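You operate a simulated robot arm through the tools that you are given. There is no shell and no other tool. Be economical: measure what you need, move in short steps, check, and stop when the job is done.

Carry out the task below with a simulated robot arm. There is one attempt and no reset: what you move stays moved.

TASK
Put the teal clip on top of the blue meter.

The check looks at the end state, three seconds after you hand in, the way a careful person would. Anything else that was tipped, shoved, dropped, spilled or broken makes it a failure.

THE ROBOT
A 7-joint arm with a two-finger parallel gripper, fixed in place. Base frame: the origin is at the foot of the arm, x ahead of it, y to its left, z up. Lengths are in mm, angles in degrees, forces in N, time in s.
With the tool pointing down near the work surface it reaches from about 300 to 700 mm from the base axis. Its first joint turns from -66.0 to 66.0 degrees. Payload 1.57 kg.
The TCP is the grasp point between the finger pads, 30 mm short of the fingertips. In the tool frame z runs along the fingers and y along their closing line. Largest opening 110 mm; finger width 24, thickness 12; the body of the gripper, 48 by 112 mm, starts 78 mm behind the TCP.
Orientation is told as [roll, pitch, yaw] about the base's x, y, z axes, in that order, counted from this pose: with the fingers straight down and closing along the base's y, the tool's x points along the base's -x, its y along +y and its z along -z.

THE INTERFACE
- The arm moves only by the tool play_rows. Its arguments are lists of equal length, an entry for each row: "translation": the shift along the tool's x, y, z in mm, a list of three; "spin": the turn about the tool's z in degrees. In form: {"translation": [[x, y, z], ...], "spin": [spin, ...]}. A call has 1 to 8 rows; each row shifts and turns the commanded pose from where the row before left it, along the tool's axes as they then stand. "fingers" is the opening, from 0 (shut) to 1 (fully open), set as the call begins (left out, the last holds). A row lasts 0.2 s, in which the tool goes at most 50 mm and 8.6 degrees; a call with a longer step from one row to the next is refused whole, and so is a gripper value outside its range. Where a pose cannot be reached the arm comes as near as it can. A force on the tool above 40 N (or 10 N above the force at the start of the call, whichever is more), or a blocked arm, ends the call early, and 0.2 s more pass. The fingers move at their own pace (about 108 mm/s each) and stop on an object; they squeeze with about 29 N. The grip force told is the motor's: it shows also when the fingers shut on nothing. Time passes only in rows, and 0.2 s behind the last, so rows that do not move let the fingers close. The reply holds the time, the measured pose of the TCP, the force on the tool along the base axes, the opening and the grip force, in the units named above and with some noise, and new pictures: "show" is both (left out), scene, wrist or none.
- Cameras (640 x 400 px; columns grow to the right, rows downward): "scene" is fixed at [161.8, -378.9, 1407.9]; the picture's right is [0.82, -0.57, 0.00], its down [-0.33, -0.48, -0.81] and it looks along [0.46, 0.67, -0.58] (base axes); focal length 312 px, centre (320, 200). "wrist" rides on the gripper at [70, 16, -141] in the tool frame; the picture's right is [-0.23, 0.97, 0.00], its down [-0.86, -0.20, -0.48] and it looks along [-0.47, -0.11, 0.88] (tool axes); focal length 222 px, centre (320, 200). There is no depth. A picture from a camera that has moved, and an enlarged one, comes with that camera's place and axes in the base frame and with its lens. The place of the scene camera against the robot may be out by one fixed shift of up to 18 mm in any direction.
- inspect(camera, box): a new picture of the part [left, top, right, bottom] of that camera's present view, enlarged. No time passes.
- sign_off(): hands the job in; it is judged then, once.

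Work in short steps. Places have to be worked out from the pictures, the camera data and where the tool is seen: move nearer, look again, correct. Check each grasp and each placing, and mend what went wrong. You have 90 turns and 170 pictures in all, those below and enlarged ones among them. Open the gripper and draw the arm clear of the work before you hand the job in, unless the task says otherwise; then end with one line.

The tools are called after "Call:" as a command line: name --argument value ..., lists and objects as JSON in quotes. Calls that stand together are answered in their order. play_rows: Moves the arm, as the interface text tells. Its arguments: {"type":"object","properties":{"translation":{"type":"array","items":{"type":"array","items":{"type":"number"}}},"spin":{"type":"array","items":{"type":"number"}},"fingers":{"type":"number"},"show":{"type":"string","enum":["both","scene","wrist","none"]}},"required":["translation","spin"]} The other tools are called the same way: inspect (camera, box) takes an enlarged picture of a part of a camera's view; sign_off () hands the job in.

At the start:

```text
clock: 0.0
tcp_pos: [294.2, -18.0, 1100.5]
orientation: [0.0, 0.0, 0.0]
wrist_force: [0.0, 0.1, -0.3]
width: 109.8
finger_force: 0.0
```

scene: 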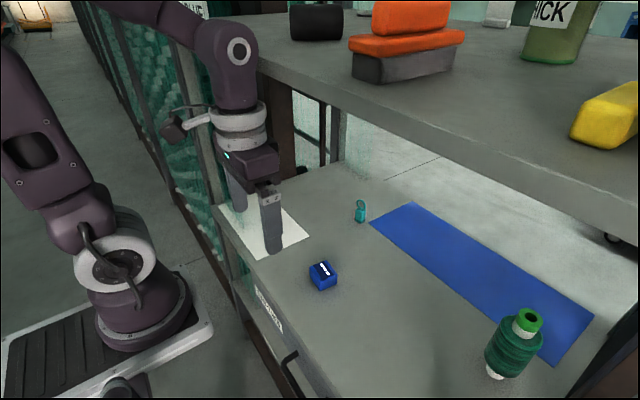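
wrist: 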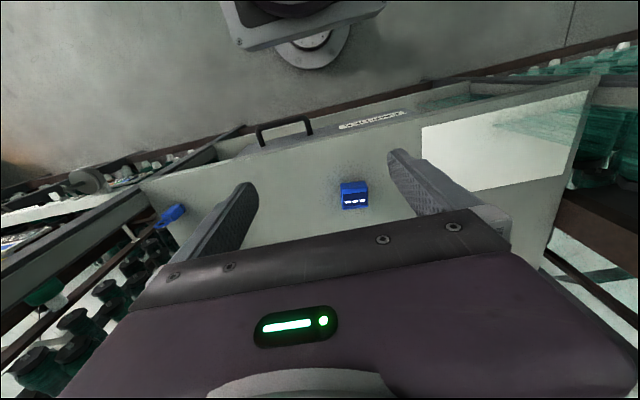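

The clip appears roughly at (682,163) and the meter at (454,33), with a shelf overhead further back. I'll enlarge both objects before moving.

Call:
inspect --camera "scene" --box '[280, 180, 400, 300]'

Call:
inspect --camera "wrist" --box '[300, 150, 400, 230]'

```text
3.33 times, centred on (340, 240) of scene
camera zoom: at [161.8, -378.9, 1407.9], right [0.82, -0.57, 0.0], down [-0.33, -0.48, -0.81], along [0.46, 0.67, -0.58], focal length 1041 px, centre (253, 67)
```

zoom: 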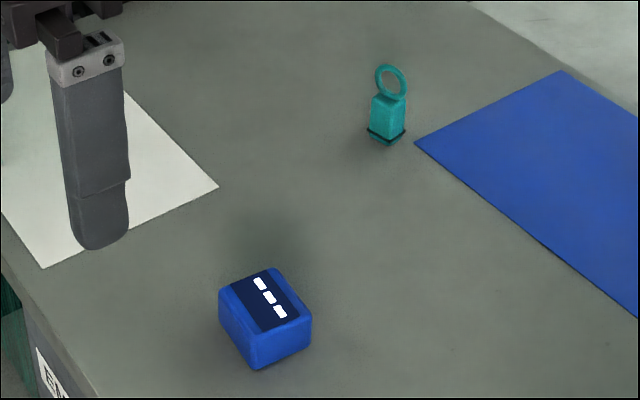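

```text
5.00 times, centred on (350, 190) of wrist
camera zoom: at [225.3, -2.2, 1241.0], right [0.23, 0.97, 0.0], down [0.86, -0.2, 0.48], along [0.47, -0.11, -0.88], focal length 1111 px, centre (170, 250)
```

zoom: 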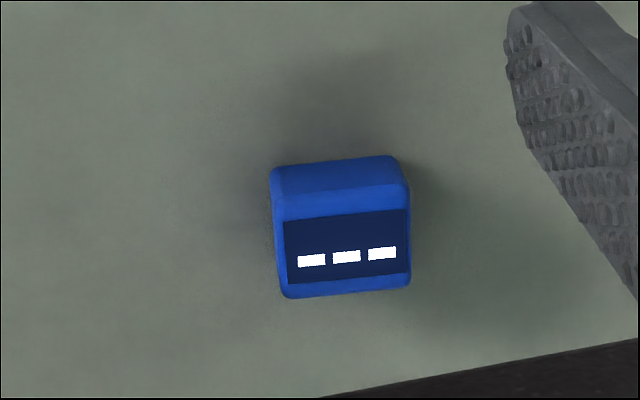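

The meter is about 55×41×30 mm, and its centre by the wrist camera is near (461,18). The scene camera reads about 25 mm too far in y, so the clip is probably near (682,140). I'll move high and short of it to look with the wrist camera.

Call:
play_rows --translation '[[-38, 20, 0], [-38, 20, 0], [-38, 20, 0], [-38, 20, 0], [-38, 20, 0], [-38, 20, 0], [-38, 20, 0]]' --spin '[0, 0, 0, 0, 0, 0, 0]'

```text
clock: 0.8
tcp_pos: [307.4, -12.1, 1101.5]
orientation: [-1.4, 1.8, -7.5]
wrist_force: [-0.6, -0.8, -0.5]
width: 109.9
finger_force: 0.1
stopped in row 3: the arm was blocked; the commanded pose is now the measured one
camera wrist: at [245.7, 15.5, 1243.9], right [0.35, 0.94, -0.03], down [0.84, -0.3, 0.46], along [0.42, -0.19, -0.89], focal length 222 px, centre (320, 200)
```

scene: 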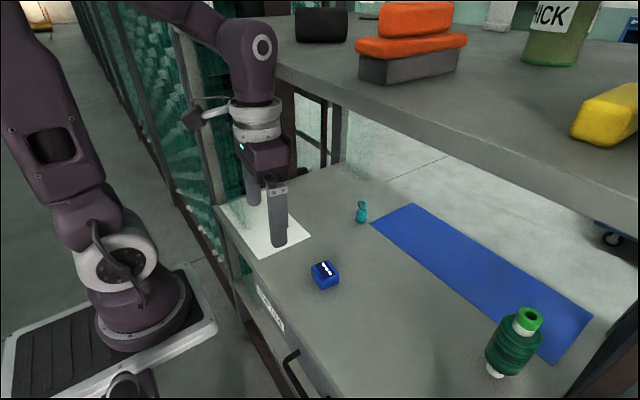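
wrist: 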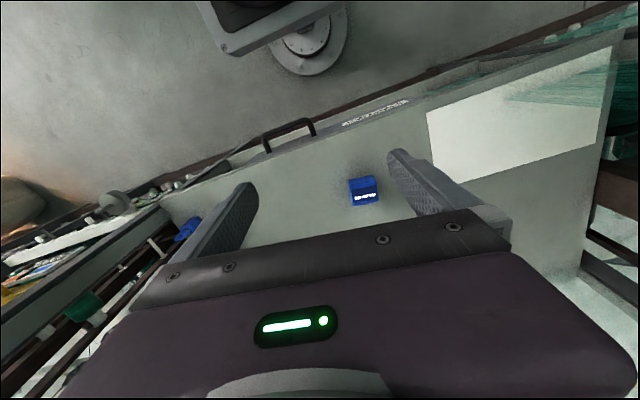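

The arm was blocked with almost no force on the tool, so I suspect an upper link touched the shelf. I'll enlarge the picture around the shelf edge.

Call:
inspect --camera "scene" --box '[140, 0, 380, 180]'

Call:
inspect --camera "wrist" --box '[0, 0, 640, 400]'

```text
2.22 times, centred on (260, 90) of scene
camera zoom: at [150.2, -382.1, 1408.3], right [0.82, -0.57, 0.01], down [-0.33, -0.48, -0.82], along [0.47, 0.67, -0.58], focal length 694 px, centre (453, 444)
```

zoom: 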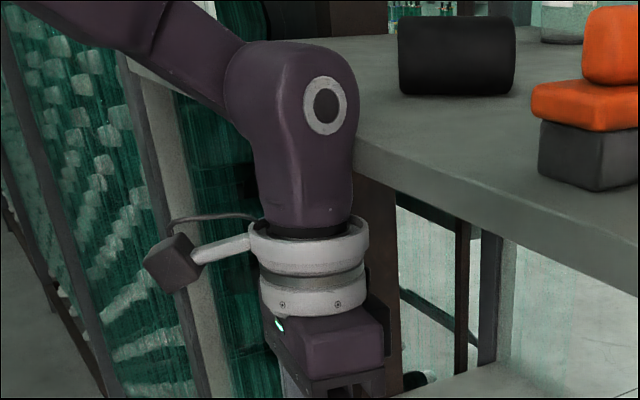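

```text
1.00 times, centred on (320, 200) of wrist
camera zoom: at [245.7, 15.5, 1243.9], right [0.35, 0.94, -0.03], down [0.84, -0.3, 0.46], along [0.42, -0.19, -0.89], focal length 222 px, centre (320, 200)
```

zoom: 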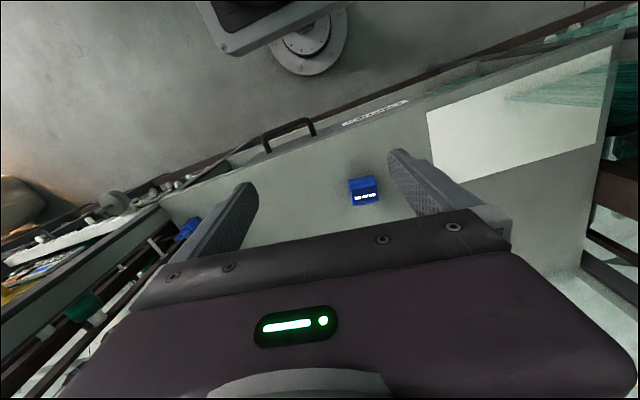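

The wrist housing (about TCP+240 to +300) touched the shelf's front edge, which I judge to be at x≈360 with its underside at z≈1270–1290. I'll back off, straighten the yaw, and go down before moving forward under it.

Call:
play_rows --translation '[[15, 0, 0], [0, 0, 20], [0, 0, 40], [0, 0, 40], [0, 0, 40], [0, 0, 20], [0, 0, 0]]' --spin '[0, -3.5, -4, 0, 0, 0, 0]'

```text
clock: 1.7
tcp_pos: [326.7, 2.7, 1035.5]
orientation: [0.0, -3.2, 1.5]
wrist_force: [-0.9, -0.6, 0.1]
width: 110.0
finger_force: 0.1
stopped in row 4: the force on the tool passed its limit (the readings are from after the stop); the commanded pose is now the measured one
camera wrist: at [248.6, 15.6, 1172.8], right [0.2, 0.98, 0.01], down [0.83, -0.18, 0.53], along [0.52, -0.09, -0.85], focal length 222 px, centre (320, 200)
```

scene: 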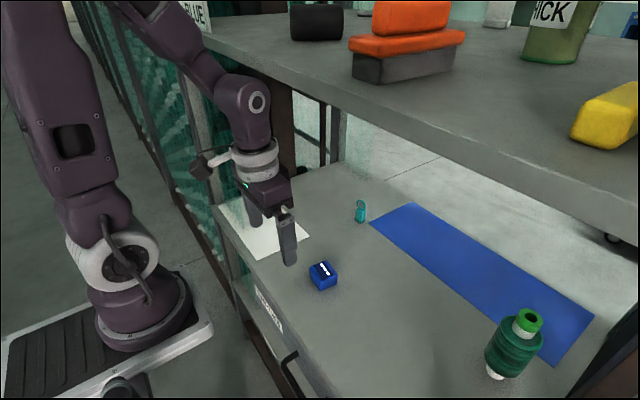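
wrist: 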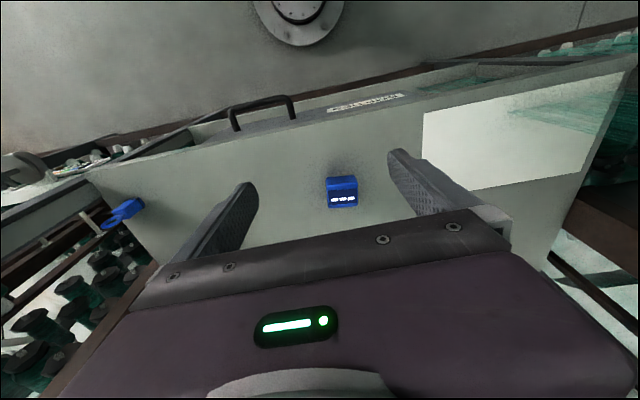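

The pose ended forward of what I commanded, which is odd. I'll hold still for a moment to read the settled state.

Call:
play_rows --translation '[[0, 0, 0], [0, 0, 0]]' --spin '[0, 0]' --show "scene"

Call:
inspect --camera "scene" --box '[140, 0, 380, 180]'

```text
clock: 2.3
tcp_pos: [325.6, 2.6, 1033.9]
orientation: [0.0, -2.9, 1.5]
wrist_force: [0.6, -0.5, 0.1]
width: 110.1
finger_force: 0.1
```

scene: 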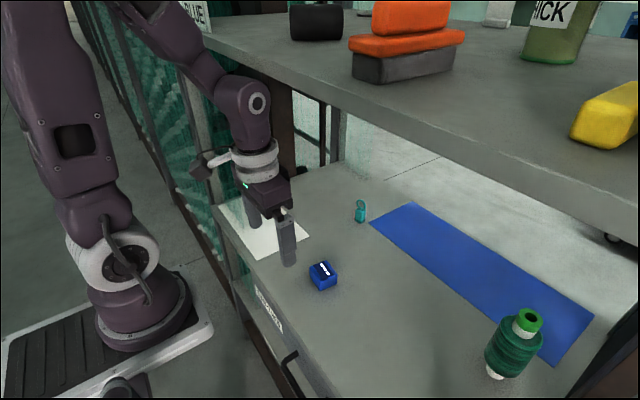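

```text
2.22 times, centred on (260, 90) of scene
camera zoom: at [161.8, -378.9, 1407.9], right [0.82, -0.57, 0.0], down [-0.33, -0.48, -0.81], along [0.46, 0.67, -0.58], focal length 694 px, centre (453, 444)
```

zoom: 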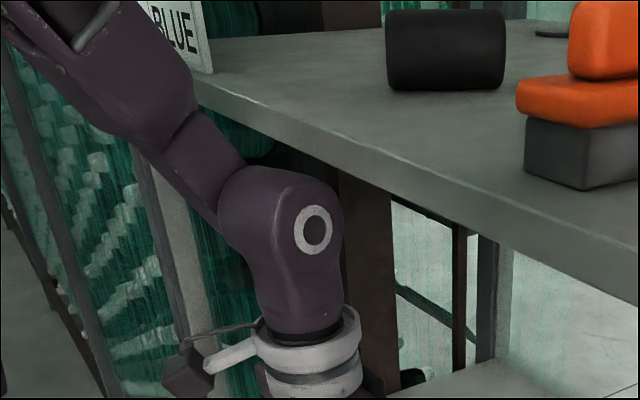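

The arm has settled and the scene camera reads its original pose again. I'll back away from the shelf and descend slowly.

Call:
play_rows --translation '[[12, 0, 0], [13, 0, 5], [0, 0, 20], [0, 0, 25], [0, 0, 25], [0, 0, 20], [0, 0, 10], [0, 0, 0]]' --spin '[0, 0, 0, 0, 0, 0, 0, 0]' --show "scene"

```text
clock: 4.1
tcp_pos: [310.3, 3.9, 936.1]
orientation: [0.0, -3.3, 1.9]
wrist_force: [1.0, 1.0, -0.5]
width: 110.0
finger_force: 0.0
out of reach, approached as far as the arm can: row 2, 3
```

scene: 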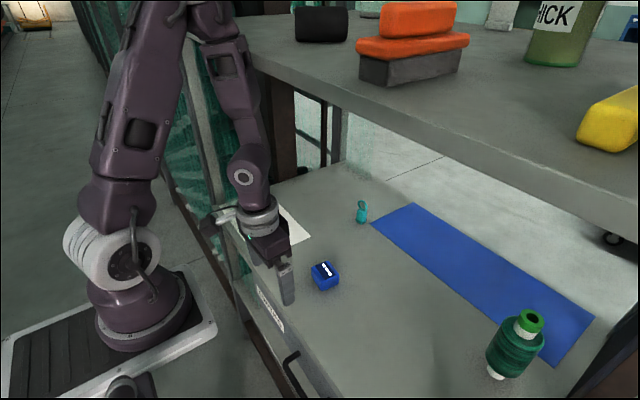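

The wrist is now well below the shelf. To keep the forearm under the shelf edge I'll go forward low, so first I move left to y≈135, clear of the meter, and down to z≈885.

Call:
play_rows --translation '[[-5, 20, 5], [-5, 20, 10], [-5, 20, 10], [-5, 20, 10], [-5, 20, 10], [-5, 20, 5], [0, 10, 0], [0, 0, 0]]' --spin '[0, 0, 0, 0, 0, 0, 0, 0]'

```text
clock: 5.9
tcp_pos: [344.8, 130.6, 882.6]
orientation: [0.0, -2.5, 1.6]
wrist_force: [-1.1, 0.0, 0.3]
width: 110.2
finger_force: 0.1
camera wrist: at [268.3, 143.6, 1021.2], right [0.2, 0.98, 0.01], down [0.84, -0.18, 0.52], along [0.51, -0.1, -0.86], focal length 222 px, centre (320, 200)
```

scene: 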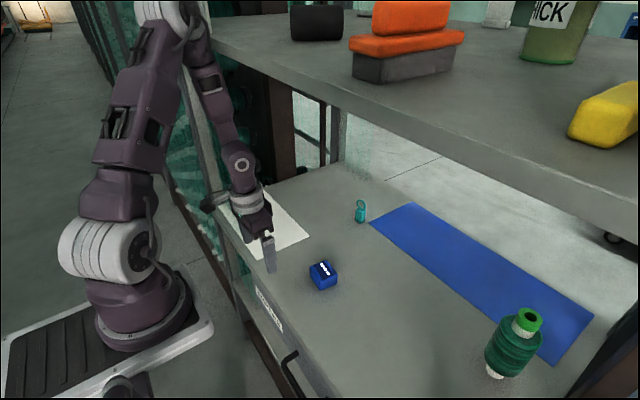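
wrist: 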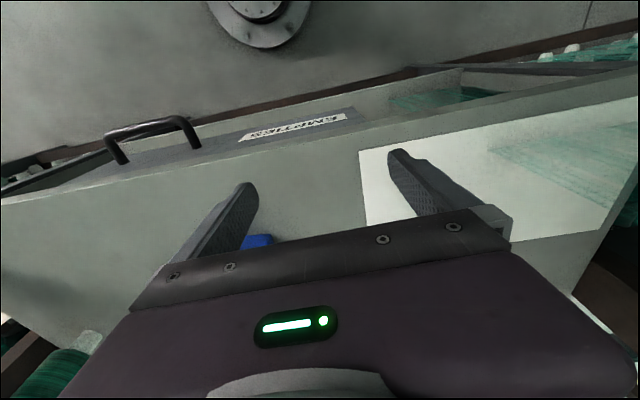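

That was clean. Now I'll advance forward in small steps at this height, watching for forearm contact with the shelf.

Call:
play_rows --translation '[[-20, 0, 1], [-25, 0, 1], [-25, 0, 1], [-25, 0, 1], [-25, 0, 1], [-20, 0, 1], [0, 0, 0]]' --spin '[0, 0, 0, 0, 0, 0, 0]'

```text
clock: 7.0
tcp_pos: [346.2, 105.6, 888.8]
orientation: [-3.3, 4.6, 2.2]
wrist_force: [0.1, -0.5, 0.0]
width: 110.1
finger_force: 0.1
stopped in row 5: the arm was blocked; the commanded pose is now the measured one
camera wrist: at [287.7, 127.4, 1034.1], right [0.18, 0.98, -0.08], down [0.9, -0.14, 0.42], along [0.4, -0.14, -0.91], focal length 222 px, centre (320, 200)
```

scene: 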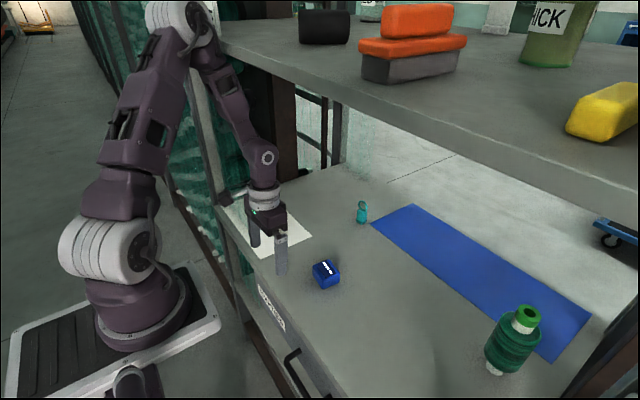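
wrist: 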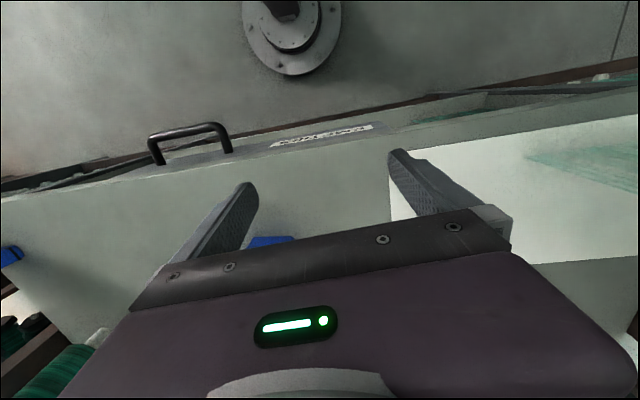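

Blocked again at about x=346. I'll look at where the forearm and elbow sit against the shelf.

Call:
inspect --camera "scene" --box '[100, 0, 340, 150]'

Call:
inspect --camera "scene" --box '[0, 140, 320, 340]'

```text
2.67 times, centred on (220, 75) of scene
camera zoom: at [140.8, -387.9, 1407.7], right [0.82, -0.57, 0.01], down [-0.32, -0.47, -0.82], along [0.47, 0.67, -0.57], focal length 833 px, centre (587, 533)
```

zoom: 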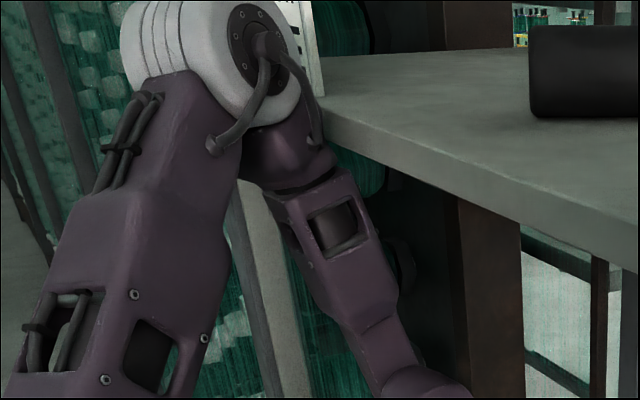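

```text
2.00 times, centred on (160, 240) of scene
camera zoom: at [140.8, -387.9, 1407.7], right [0.82, -0.57, 0.01], down [-0.32, -0.47, -0.82], along [0.47, 0.67, -0.57], focal length 625 px, centre (640, 120)
```

zoom: 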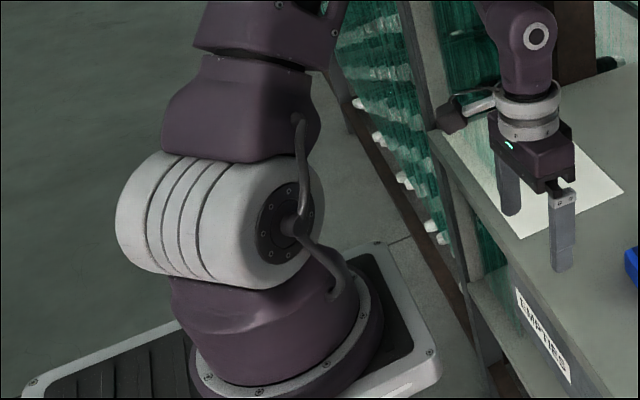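

The elbow/forearm at z≈1300–1370 is what touches the shelf edge, so the elbow has to go sideways. I'll back off a little and then spin the tool to see whether that swings the elbow.

Call:
play_rows --translation '[[10, 0, 0], [10, 0, 0], [0, 0, 0], [0, 0, 0]]' --spin '[0, 0, 0, 0]' --show "scene"

```text
clock: 8.0
tcp_pos: [338.0, 106.5, 888.4]
orientation: [-3.5, 4.6, 2.0]
wrist_force: [-0.6, -0.1, -0.1]
width: 110.0
finger_force: 0.0
```

scene: 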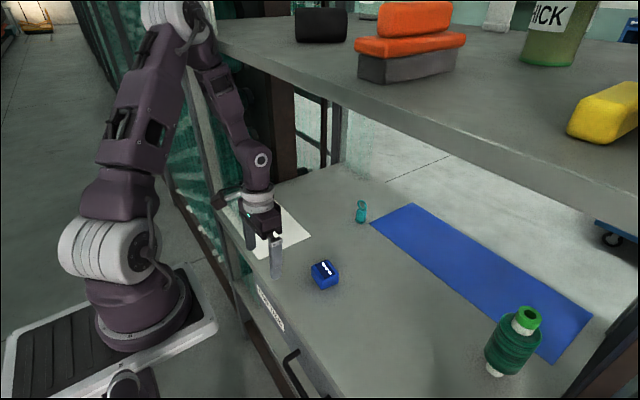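

Free again. Now a test spin in place (fingertips at z≈858, nothing nearby) to watch the elbow.

Call:
play_rows --translation '[[0, 0, 0], [0, 0, 0], [0, 0, 0], [0, 0, 0], [0, 0, 0], [0, 0, 0], [0, 0, 0], [0, 0, 0]]' --spin '[6, 8, 8, 8, 8, 8, 4, 0]' --show "scene"

```text
clock: 9.8
tcp_pos: [350.2, 110.6, 882.2]
orientation: [-5.8, 0.2, -48.3]
wrist_force: [0.1, 0.5, 0.7]
width: 110.2
finger_force: 0.2
```

scene: 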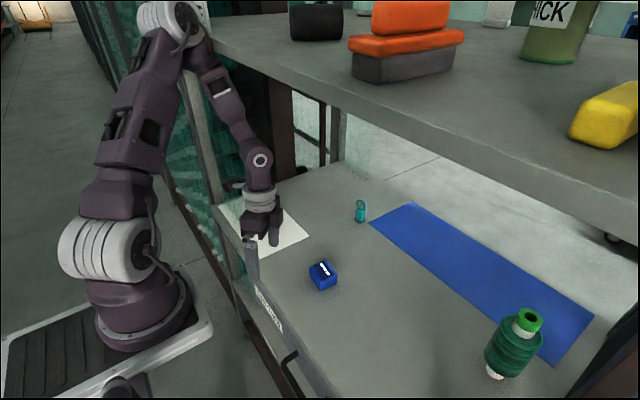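

Elbow hardly moved; joint 7 took all the spin. I'll keep spinning toward joint 7's limit, past which the elbow itself must swing.

Call:
play_rows --translation '[[0, 0, 0], [0, 0, 0], [0, 0, 0], [0, 0, 0], [0, 0, 0], [0, 0, 0], [0, 0, 0], [0, 0, 0]]' --spin '[6, 8, 8, 8, 8, 8, 8, 4]' --show "none"

Call:
play_rows --translation '[[0, 0, 0], [0, 0, 0], [0, 0, 0], [0, 0, 0], [0, 0, 0], [0, 0, 0], [0, 0, 0], [0, 0, 0]]' --spin '[6, 8, 8, 8, 8, 8, 4, 0]' --show "scene"

```text
clock: 11.6
tcp_pos: [350.4, 110.0, 881.5]
orientation: [-3.3, -4.9, -106.0]
wrist_force: [0.2, -0.9, -0.2]
width: 109.9
finger_force: 0.1
```

```text
clock: 13.3
tcp_pos: [348.9, 109.5, 882.4]
orientation: [1.6, -5.7, -156.2]
wrist_force: [0.1, -0.6, -0.2]
width: 110.1
finger_force: 0.0
```

scene: 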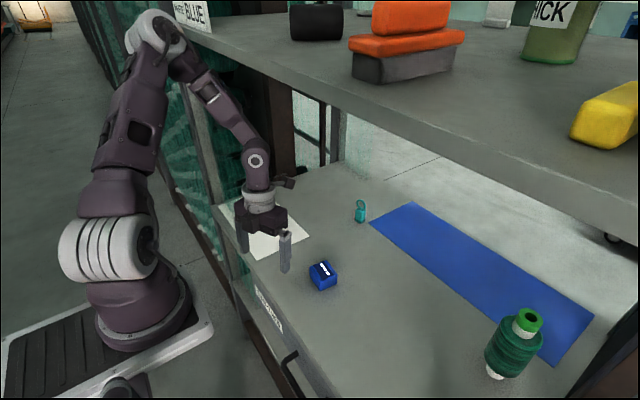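

The elbow has started to swing to the left and down (now around pixel (150,35)). I continue the spin.

Call:
play_rows --translation '[[0, 0, 0], [0, 0, 0], [0, 0, 0], [0, 0, 0], [0, 0, 0], [0, 0, 0]]' --spin '[5, 6, 6, 5, 3, 0]' --show "scene"

```text
clock: 14.8
tcp_pos: [351.3, 109.9, 882.8]
orientation: [3.8, -4.4, 178.8]
wrist_force: [0.1, -0.2, -0.3]
width: 109.9
finger_force: 0.0
```

scene: 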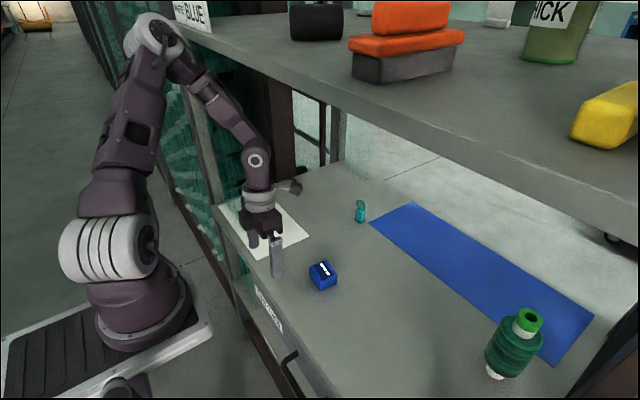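

Elbow is about the same this time; continuing the spin, since the yaw still follows.

Call:
play_rows --translation '[[0, 0, 0], [0, 0, 0], [0, 0, 0], [0, 0, 0], [0, 0, 0], [0, 0, 0], [0, 0, 0], [0, 0, 0]]' --spin '[5, 7, 7, 7, 7, 7, 4, 0]' --show "scene"

```text
clock: 16.6
tcp_pos: [344.6, 78.1, 867.1]
orientation: [5.7, -0.6, 134.9]
wrist_force: [0.3, 0.7, -0.7]
width: 110.0
finger_force: 0.0
out of reach, approached as far as the arm can: row 5, 6, 7
```

scene: 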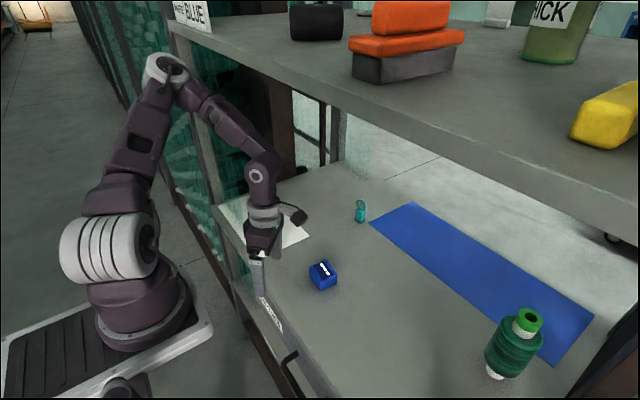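

Now the joint limit has bitten: the elbow has dropped to about z≈1290 and off to the left. I'll move left away from the meter, rising slightly, then ease forward.

Call:
play_rows --translation '[[-10, -10, -3], [-10, -10, -3], [-10, -10, -3], [8, -8, 0], [10, -10, 0], [10, -10, 0], [10, -10, 0], [0, 0, 0]]' --spin '[0, 0, 0, 0, 0, 0, 0, 0]' --show "scene"

```text
clock: 18.4
tcp_pos: [384.9, 73.4, 853.3]
orientation: [5.6, -0.7, 135.1]
wrist_force: [-0.6, -0.9, 0.7]
width: 109.7
finger_force: 0.2
out of reach, approached as far as the arm can: row 1, 2, 3, 4, 5, 6, 7
```

scene: 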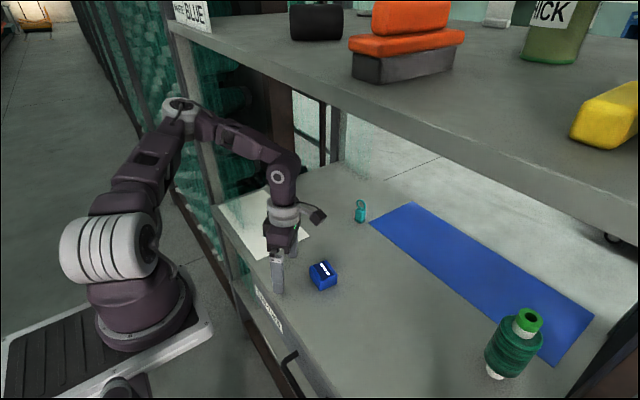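

The elbow is now well below the shelf (about pixel (180,105)). The commanded pose is ahead of the measured one because of the joint limit, so I'll unwind the spin a little to let the arm reach the commanded y≈120, z≈880.

Call:
play_rows --translation '[[0, 0, 0], [0, 0, 0], [0, 0, 0], [0, 0, 0], [0, 0, 0]]' --spin '[-3, -4, -4, -3, 0]' --show "scene"

```text
clock: 19.6
tcp_pos: [384.8, 72.4, 853.5]
orientation: [5.5, -1.9, 148.9]
wrist_force: [0.8, -0.5, 0.2]
width: 110.2
finger_force: 0.0
```

scene: 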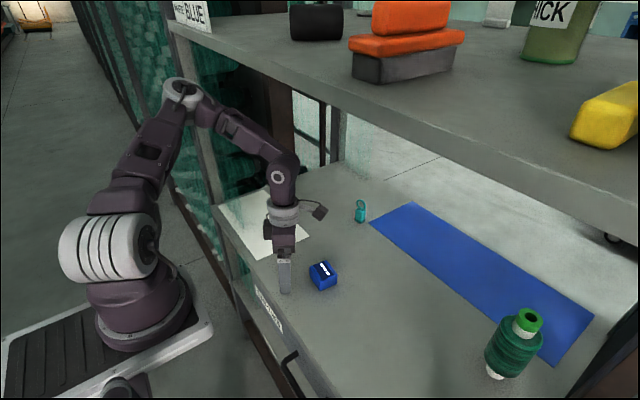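

Commands are clipped to what's achieved, so I move explicitly: left and up first, then forward.

Call:
play_rows --translation '[[-7.7, -12.9, -8], [-7.7, -12.9, -8], [-7.7, -12.9, -8], [-7.7, -12.9, -4], [15, -9, 0], [17, -10, 0], [17, -10, 0], [0, 0, 0]]' --spin '[0, 0, 0, 0, 0, 0, 0, 0]' --show "scene"

```text
clock: 21.4
tcp_pos: [443.4, 105.8, 863.7]
orientation: [5.5, -1.9, 148.9]
wrist_force: [-0.4, -0.5, -0.9]
width: 109.9
finger_force: 0.1
out of reach, approached as far as the arm can: row 3, 4
```

scene: 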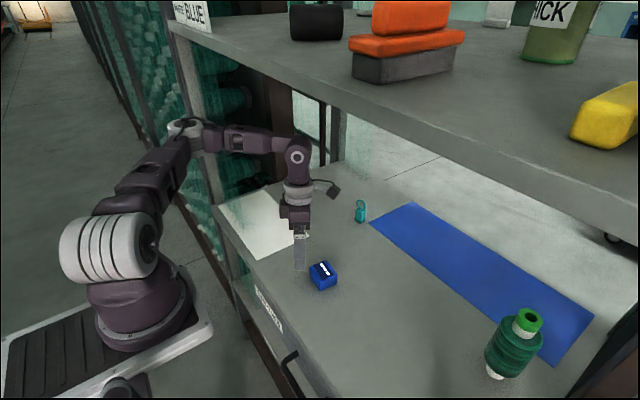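

The arm is now cleanly under the shelf with the elbow low. I continue forward and up toward (590,135,905).

Call:
play_rows --translation '[[18.8, -17.2, -7], [18.8, -17.2, -7], [18.8, -17.2, -7], [18.8, -17.2, -7], [18.8, -17.2, -7], [18.8, -17.2, -7], [0, 0, 0]]' --spin '[-2, -2, -2, 0, 0, 0, 0]'

```text
clock: 22.9
tcp_pos: [462.2, 122.3, 871.5]
orientation: [5.3, -2.5, 154.4]
wrist_force: [0.9, 0.5, -0.8]
width: 109.8
finger_force: 0.1
out of reach, approached as far as the arm can: row 1, 2, 3, 4, 5, 6
camera wrist: at [531.2, 85.2, 1009.4], right [-0.62, -0.78, 0.1], down [-0.65, 0.58, 0.49], along [-0.44, 0.24, -0.86], focal length 222 px, centre (320, 200)
```

scene: 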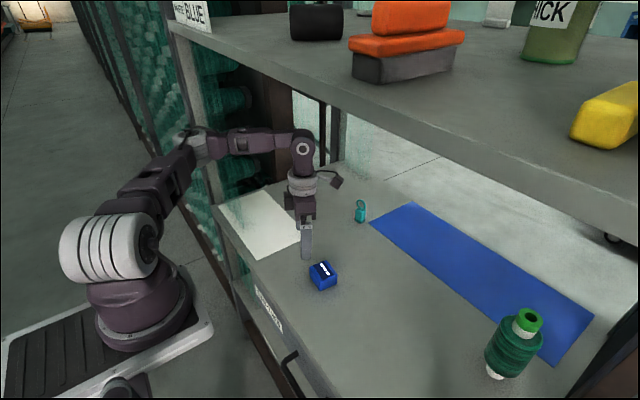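
wrist: 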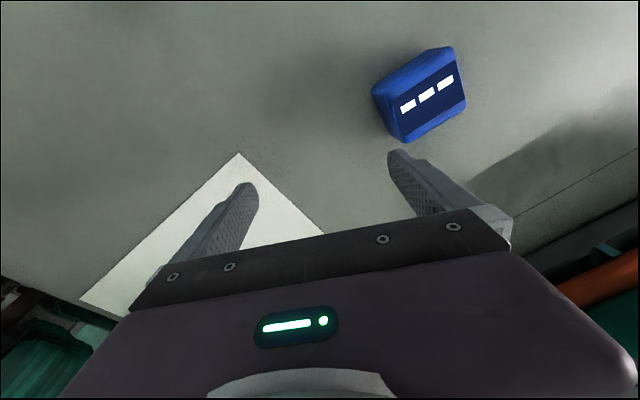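

A joint is at its limit again (likely joint 7 or joint 1). The wrist view puts the meter top at about (458,16), agreeing with before. I'll unwind the spin 30° here, which should free the joints.

Call:
play_rows --translation '[[0, 0, -3], [0, 0, -5], [0, 0, -5], [0, 0, -5], [0, 0, -5], [0, 0, 0]]' --spin '[-4, -6, -7, -7, -6, 0]' --show "scene"

```text
clock: 24.4
tcp_pos: [464.8, 124.3, 893.5]
orientation: [3.3, -4.9, -175.0]
wrist_force: [0.0, -1.0, 0.0]
width: 110.0
finger_force: 0.1
```

scene: 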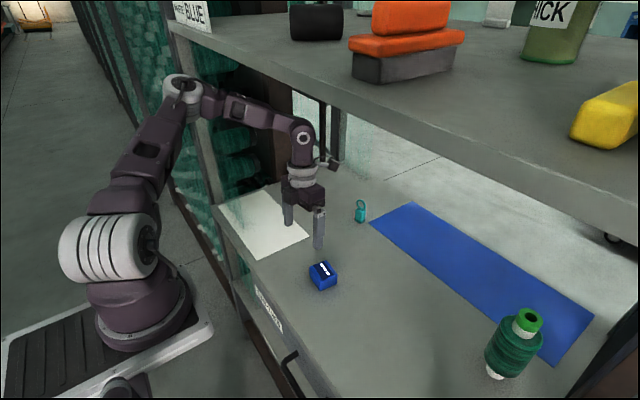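

Freed. Elbow is still below the shelf line; as I extend forward it should drop further. Advancing 110 mm.

Call:
play_rows --translation '[[15, 0, -2], [20, 0, -2], [20, 0, -2], [20, 0, -2], [20, 0, -2], [15, 0, 0], [0, 0, 0]]' --spin '[0, 0, 0, 0, 0, 0, 0]'

```text
clock: 25.9
tcp_pos: [575.5, 133.1, 894.0]
orientation: [3.4, -4.8, -175.2]
wrist_force: [-0.6, -0.2, 0.0]
width: 109.9
finger_force: 0.1
camera wrist: at [657.4, 131.4, 1029.0], right [-0.14, -0.99, 0.08], down [-0.83, 0.16, 0.54], along [-0.54, 0.01, -0.84], focal length 222 px, centre (320, 200)
```

scene: 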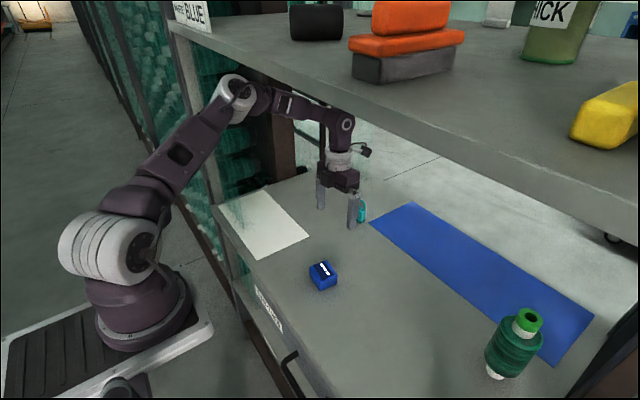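
wrist: 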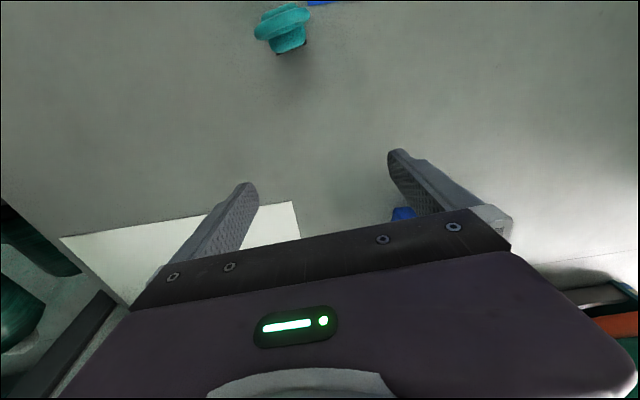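

Clean approach; the clip is now at the top of the wrist view. I'll enlarge it to fix its place and orientation.

Call:
inspect --camera "wrist" --box '[240, 0, 340, 64]'

Call:
inspect --camera "scene" --box '[310, 120, 410, 240]'

```text
6.25 times, centred on (290, 32) of wrist
camera zoom: at [657.4, 131.4, 1029.0], right [-0.14, -0.99, 0.08], down [-0.83, 0.16, 0.54], along [-0.54, 0.01, -0.84], focal length 1388 px, centre (508, 1250)
```

zoom: 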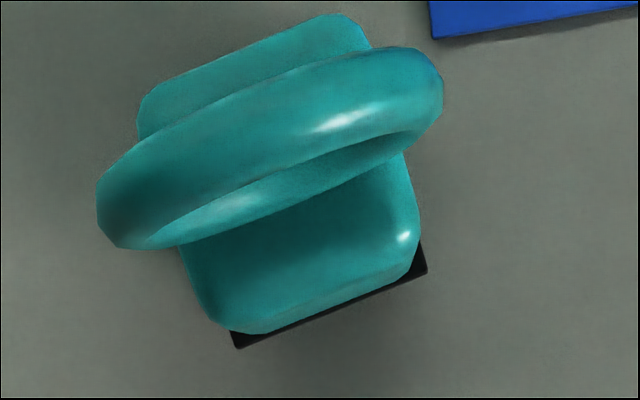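

```text
3.33 times, centred on (360, 180) of scene
camera zoom: at [161.8, -378.9, 1407.9], right [0.82, -0.57, 0.0], down [-0.33, -0.48, -0.81], along [0.46, 0.67, -0.58], focal length 1041 px, centre (187, 267)
```

zoom: 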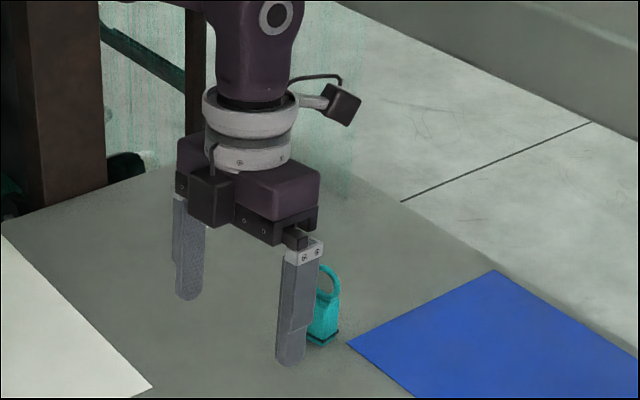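

The clip's base centre is near (676,139), about 27 mm wide, turned ~11° from the base axes. I'll align yaw (spin −5.7°) and move to a point 25 mm short of it at z≈865, with the fingers straddling in y.

Call:
play_rows --translation '[[0, 0, 0], [15.3, 1.3, 4.6], [15.3, 1.3, 4.6], [15.3, 1.3, 4.6], [15.3, 1.3, 4.6], [15.3, 1.3, 4.6], [0, 0, 0]]' --spin '[-5.7, 0, 0, 0, 0, 0, 0]'

```text
clock: 27.6
tcp_pos: [638.4, 129.7, 867.5]
orientation: [2.8, -5.0, -169.3]
wrist_force: [0.8, 0.4, 0.7]
width: 109.7
finger_force: 0.1
out of reach, approached as far as the arm can: row 5, 6
camera wrist: at [720.8, 134.5, 1003.0], right [-0.04, -1.0, 0.07], down [-0.84, 0.07, 0.54], along [-0.54, -0.04, -0.84], focal length 222 px, centre (320, 200)
```

scene: 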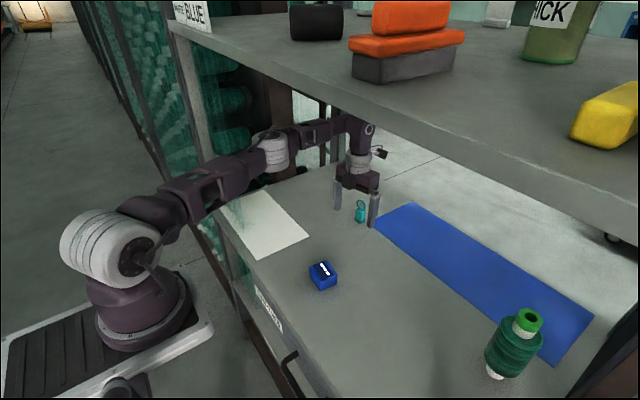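
wrist: 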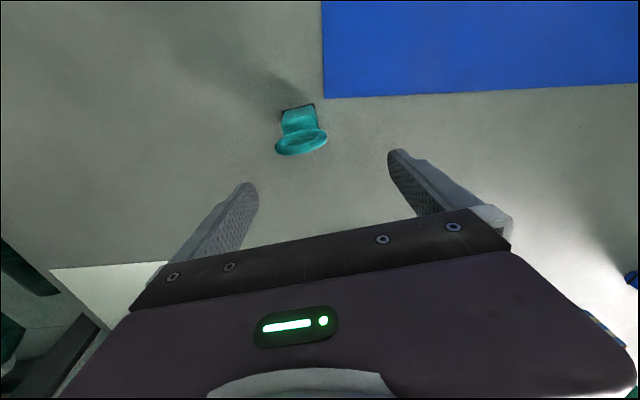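

The clip is well centred ahead between the fingers, but the arm reports its reach limit at x≈638. I'll test whether unwinding spin slightly lets it go further, with small steps.

Call:
play_rows --translation '[[0, 0, 0], [0, 0, 0], [8, 0, 0], [8, 0, 0], [0, 0, 0]]' --spin '[-5, -5, 0, 0, 0]' --show "scene"

```text
clock: 28.8
tcp_pos: [651.6, 135.0, 866.7]
orientation: [1.9, -5.4, -159.3]
wrist_force: [1.0, 0.6, 0.6]
width: 109.9
finger_force: 0.0
```

scene: 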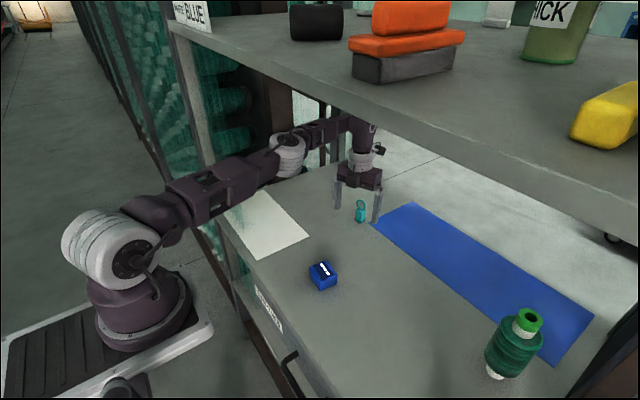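

That worked: joint 7's limit was what restrained it. The ring top is near z≈882 and the body about 46 mm tall, so I'll slide forward to straddle the clip, then look before lowering.

Call:
play_rows --translation '[[8, 0.7, 0], [8, 0.7, 0], [8, 0.7, 0], [0, 0, 6], [0, 0, 6], [0, 0, 0]]' --spin '[0, 0, 0, 0, 0, 0]'

```text
clock: 30.1
tcp_pos: [650.0, 135.2, 855.0]
orientation: [1.9, -5.5, -159.5]
wrist_force: [-0.1, 0.7, 0.1]
width: 109.7
finger_force: 0.1
out of reach, approached as far as the arm can: row 1, 2, 3
camera wrist: at [731.9, 152.1, 989.4], right [0.13, -0.99, 0.05], down [-0.83, -0.08, 0.55], along [-0.54, -0.12, -0.83], focal length 222 px, centre (320, 200)
```

scene: 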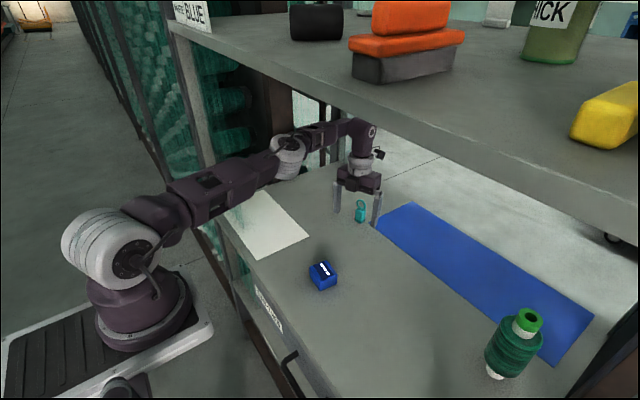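
wrist: 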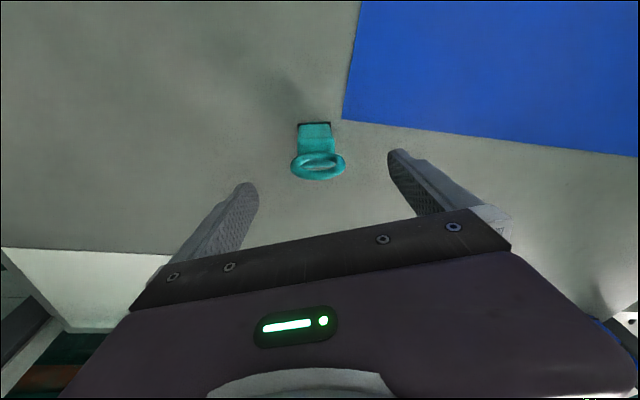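

Reach grows as I unwind, so a joint limit is what holds it back, not length. The clip (centre ≈(675,138)) sits well inside the finger radius, so I'll unwind further in place and go forward, heading for the perpendicular grasp yaw of about −79°.

Call:
play_rows --translation '[[0, 0, 0], [0, 0, 0], [0, 0, 0], [0, 0, 0], [0, 0, 0]]' --spin '[-4, -6, -6, -4, 0]' --show "wrist"

```text
clock: 31.4
tcp_pos: [649.8, 134.1, 855.1]
orientation: [-0.1, -5.9, -139.3]
wrist_force: [0.0, 0.1, -0.6]
width: 110.0
finger_force: 0.1
camera wrist: at [724.9, 175.5, 988.4], right [0.46, -0.89, 0.02], down [-0.74, -0.37, 0.56], along [-0.49, -0.28, -0.83], focal length 222 px, centre (320, 200)
```

wrist: 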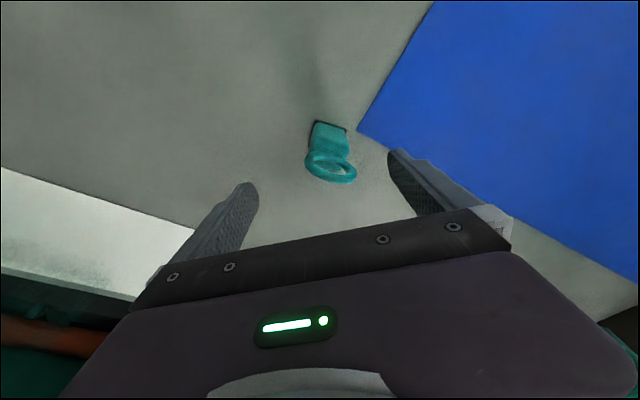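

Still clear all round. Now forward 22 mm to centre on the clip.

Call:
play_rows --translation '[[6.4, 3.8, 0], [6.4, 3.8, 0], [6.5, 3.7, 0], [0, 0, 0]]' --spin '[0, 0, 0, 0]' --show "both"

```text
clock: 32.4
tcp_pos: [654.1, 130.0, 849.7]
orientation: [-0.1, -5.8, -139.5]
wrist_force: [-0.3, -0.7, 0.4]
width: 110.0
finger_force: 0.1
out of reach, approached as far as the arm can: row 1, 2
camera wrist: at [729.1, 170.6, 983.2], right [0.46, -0.89, 0.02], down [-0.74, -0.37, 0.56], along [-0.49, -0.28, -0.83], focal length 222 px, centre (320, 200)
```

scene: 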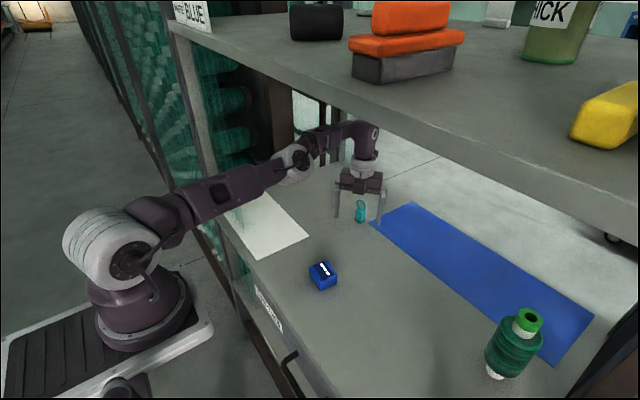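
wrist: 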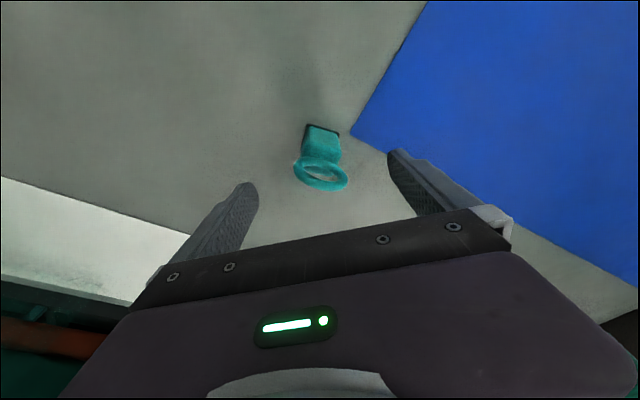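

The arm is essentially straight here (the tool's small tilt costs ~20 mm of reach). Closing along x instead lets the far finger gently draw the clip inwards, so I'll rotate in place to yaw ≈ −79°; the clip stays inside the 55 mm finger radius.

Call:
play_rows --translation '[[0, 0, 0], [0, 0, 0], [0, 0, 0], [0, 0, 0], [0, 0, 0], [0, 0, 0], [0, 0, 0], [0, 0, 0]]' --spin '[-6, -8.5, -8.5, -8.5, -8.5, -8.5, -8, -3.7]' --show "both"

```text
clock: 34.1
tcp_pos: [652.6, 128.1, 850.7]
orientation: [-5.2, -2.8, -79.0]
wrist_force: [0.2, -1.1, 1.2]
width: 110.1
finger_force: 0.1
camera wrist: at [667.6, 208.4, 986.0], right [1.0, -0.04, -0.08], down [0.01, -0.84, 0.54], along [-0.09, -0.53, -0.84], focal length 222 px, centre (320, 200)
```

scene: 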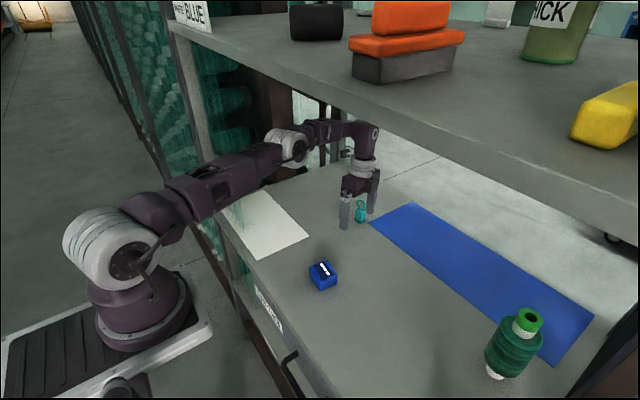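
wrist: 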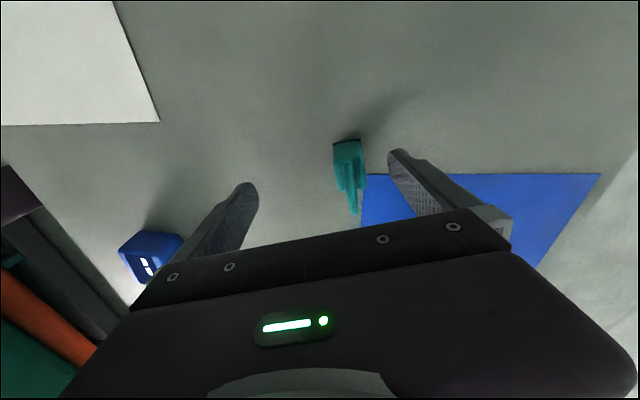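

Fingers now straddle the clip along x; its centre is about (675,139) and the TCP is at (653,128). I lower 10 mm and shift toward it as far as reach allows.

Call:
play_rows --translation '[[0, 0, 6], [0, 0, 5], [5, 0, 0], [5, 0, 0], [0, 4, 0], [0, 4, 0], [0, 4, 0], [0, 0, 0]]' --spin '[0, 0, 0, 0, 0, 0, 0, 0]' --show "wrist"

```text
clock: 35.8
tcp_pos: [654.6, 137.9, 836.3]
orientation: [-5.8, -3.2, -78.7]
wrist_force: [-0.1, -0.2, 5.0]
width: 108.6
finger_force: 0.2
out of reach, approached as far as the arm can: row 6, 7
stopped in row 8: the force on the tool passed its limit (the readings are from after the stop); the commanded pose is now the measured one
camera wrist: at [669.1, 218.3, 971.9], right [1.0, -0.04, -0.09], down [0.02, -0.84, 0.54], along [-0.09, -0.54, -0.83], focal length 222 px, centre (320, 200)
```

wrist: 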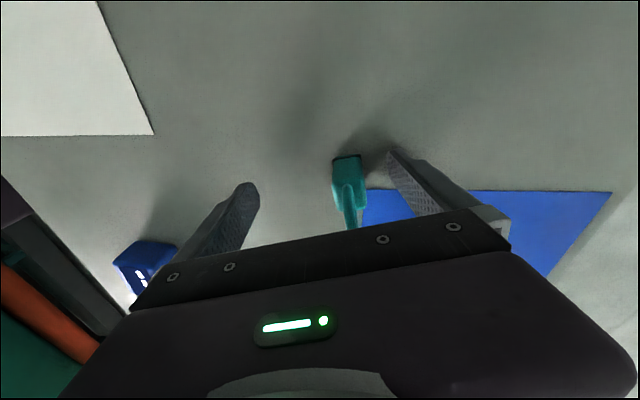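

The far fingertip (lower by ~5 mm because of the tilt) just brushed the surface. I lift 7 mm and close partway so the far finger comes near the clip.

Call:
play_rows --translation '[[0, 0, -4], [0, 0, -3], [0, 0, 0], [0, 0, 0]]' --spin '[0, 0, 0, 0]' --show "none"

Call:
play_rows --translation '[[0, 0, 0], [0, 0, 0]]' --spin '[0, 0]' --fingers 0.72 --show "both"

```text
clock: 36.8
tcp_pos: [655.0, 138.2, 844.5]
orientation: [-5.9, -3.4, -78.6]
wrist_force: [0.3, -0.3, 1.1]
width: 110.1
finger_force: 0.1
```

```text
clock: 37.4
tcp_pos: [654.4, 137.9, 843.2]
orientation: [-5.9, -3.3, -78.5]
wrist_force: [0.0, -0.4, 0.1]
width: 79.2
finger_force: 0.1
camera wrist: at [669.8, 219.2, 978.6], right [1.0, -0.04, -0.09], down [0.02, -0.84, 0.54], along [-0.09, -0.54, -0.83], focal length 222 px, centre (320, 200)
```

scene: 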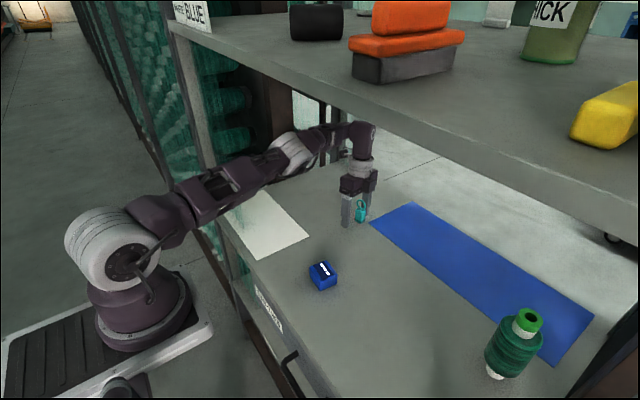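
wrist: 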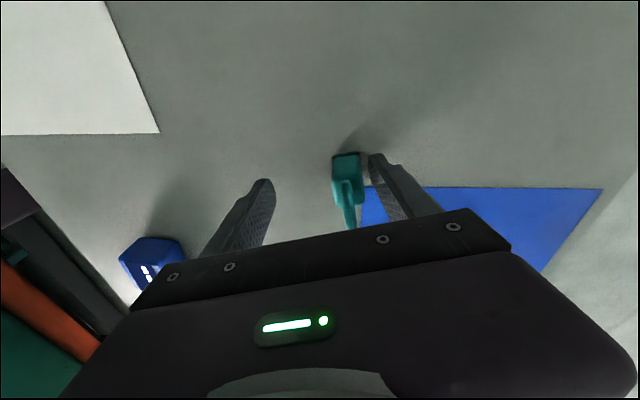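

The far finger is just beside the clip. I'll close in small increments so the clip is drawn in gently.

Call:
play_rows --translation '[[0, 0, 0]]' --spin '[0]' --fingers 0.66 --show "none"

Call:
play_rows --translation '[[0, 0, 0]]' --spin '[0]' --fingers 0.61 --show "none"

Call:
play_rows --translation '[[0, 0, 0]]' --spin '[0]' --fingers 0.56 --show "wrist"

```text
clock: 37.8
tcp_pos: [653.8, 138.5, 843.3]
orientation: [-5.9, -3.3, -78.5]
wrist_force: [0.2, -0.9, 0.0]
width: 72.5
finger_force: 0.0
```

```text
clock: 38.2
tcp_pos: [654.5, 138.5, 843.6]
orientation: [-5.8, -3.3, -78.5]
wrist_force: [0.0, -0.9, -0.7]
width: 67.3
finger_force: 0.1
```

```text
clock: 38.6
tcp_pos: [654.7, 138.1, 843.2]
orientation: [-5.9, -3.2, -78.6]
wrist_force: [0.3, 1.1, 0.0]
width: 61.7
finger_force: 0.1
camera wrist: at [669.8, 219.2, 978.6], right [1.0, -0.04, -0.09], down [0.02, -0.84, 0.54], along [-0.09, -0.54, -0.83], focal length 222 px, centre (320, 200)
```

wrist: 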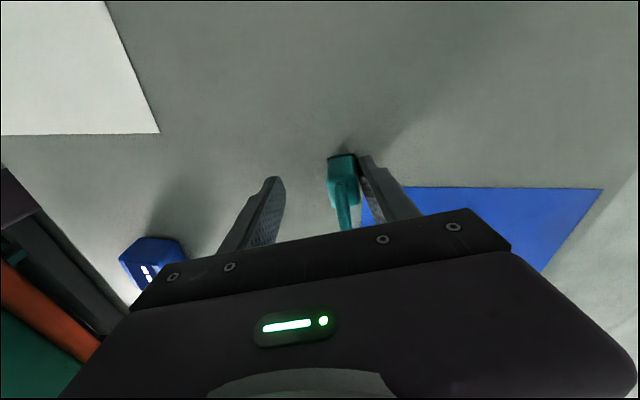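

The clip is sliding along upright with the far finger. I continue in the same increments.

Call:
play_rows --translation '[[0, 0, 0]]' --spin '[0]' --fingers 0.5 --show "none"

Call:
play_rows --translation '[[0, 0, 0]]' --spin '[0]' --fingers 0.44 --show "none"

Call:
play_rows --translation '[[0, 0, 0]]' --spin '[0]' --fingers 0.38 --show "both"

```text
clock: 39.0
tcp_pos: [655.2, 139.0, 843.8]
orientation: [-5.8, -3.3, -78.7]
wrist_force: [0.2, 0.2, 0.4]
width: 55.1
finger_force: 0.0
```

```text
clock: 39.4
tcp_pos: [655.5, 138.3, 843.3]
orientation: [-5.8, -3.2, -78.6]
wrist_force: [0.4, -1.6, 0.0]
width: 48.3
finger_force: 0.1
```

```text
clock: 39.8
tcp_pos: [654.8, 137.1, 843.8]
orientation: [-6.0, -3.3, -78.6]
wrist_force: [-0.4, -0.3, -0.1]
width: 41.7
finger_force: 0.1
camera wrist: at [669.8, 219.2, 978.6], right [1.0, -0.04, -0.09], down [0.02, -0.84, 0.54], along [-0.09, -0.54, -0.83], focal length 222 px, centre (320, 200)
```

scene: 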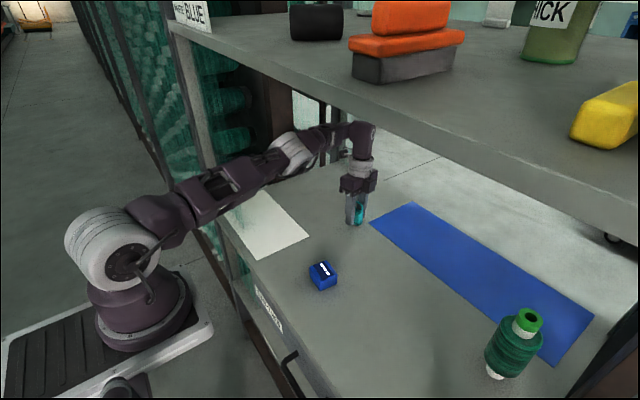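
wrist: 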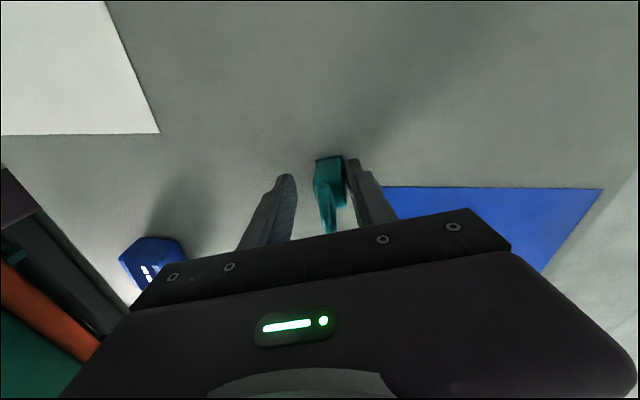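

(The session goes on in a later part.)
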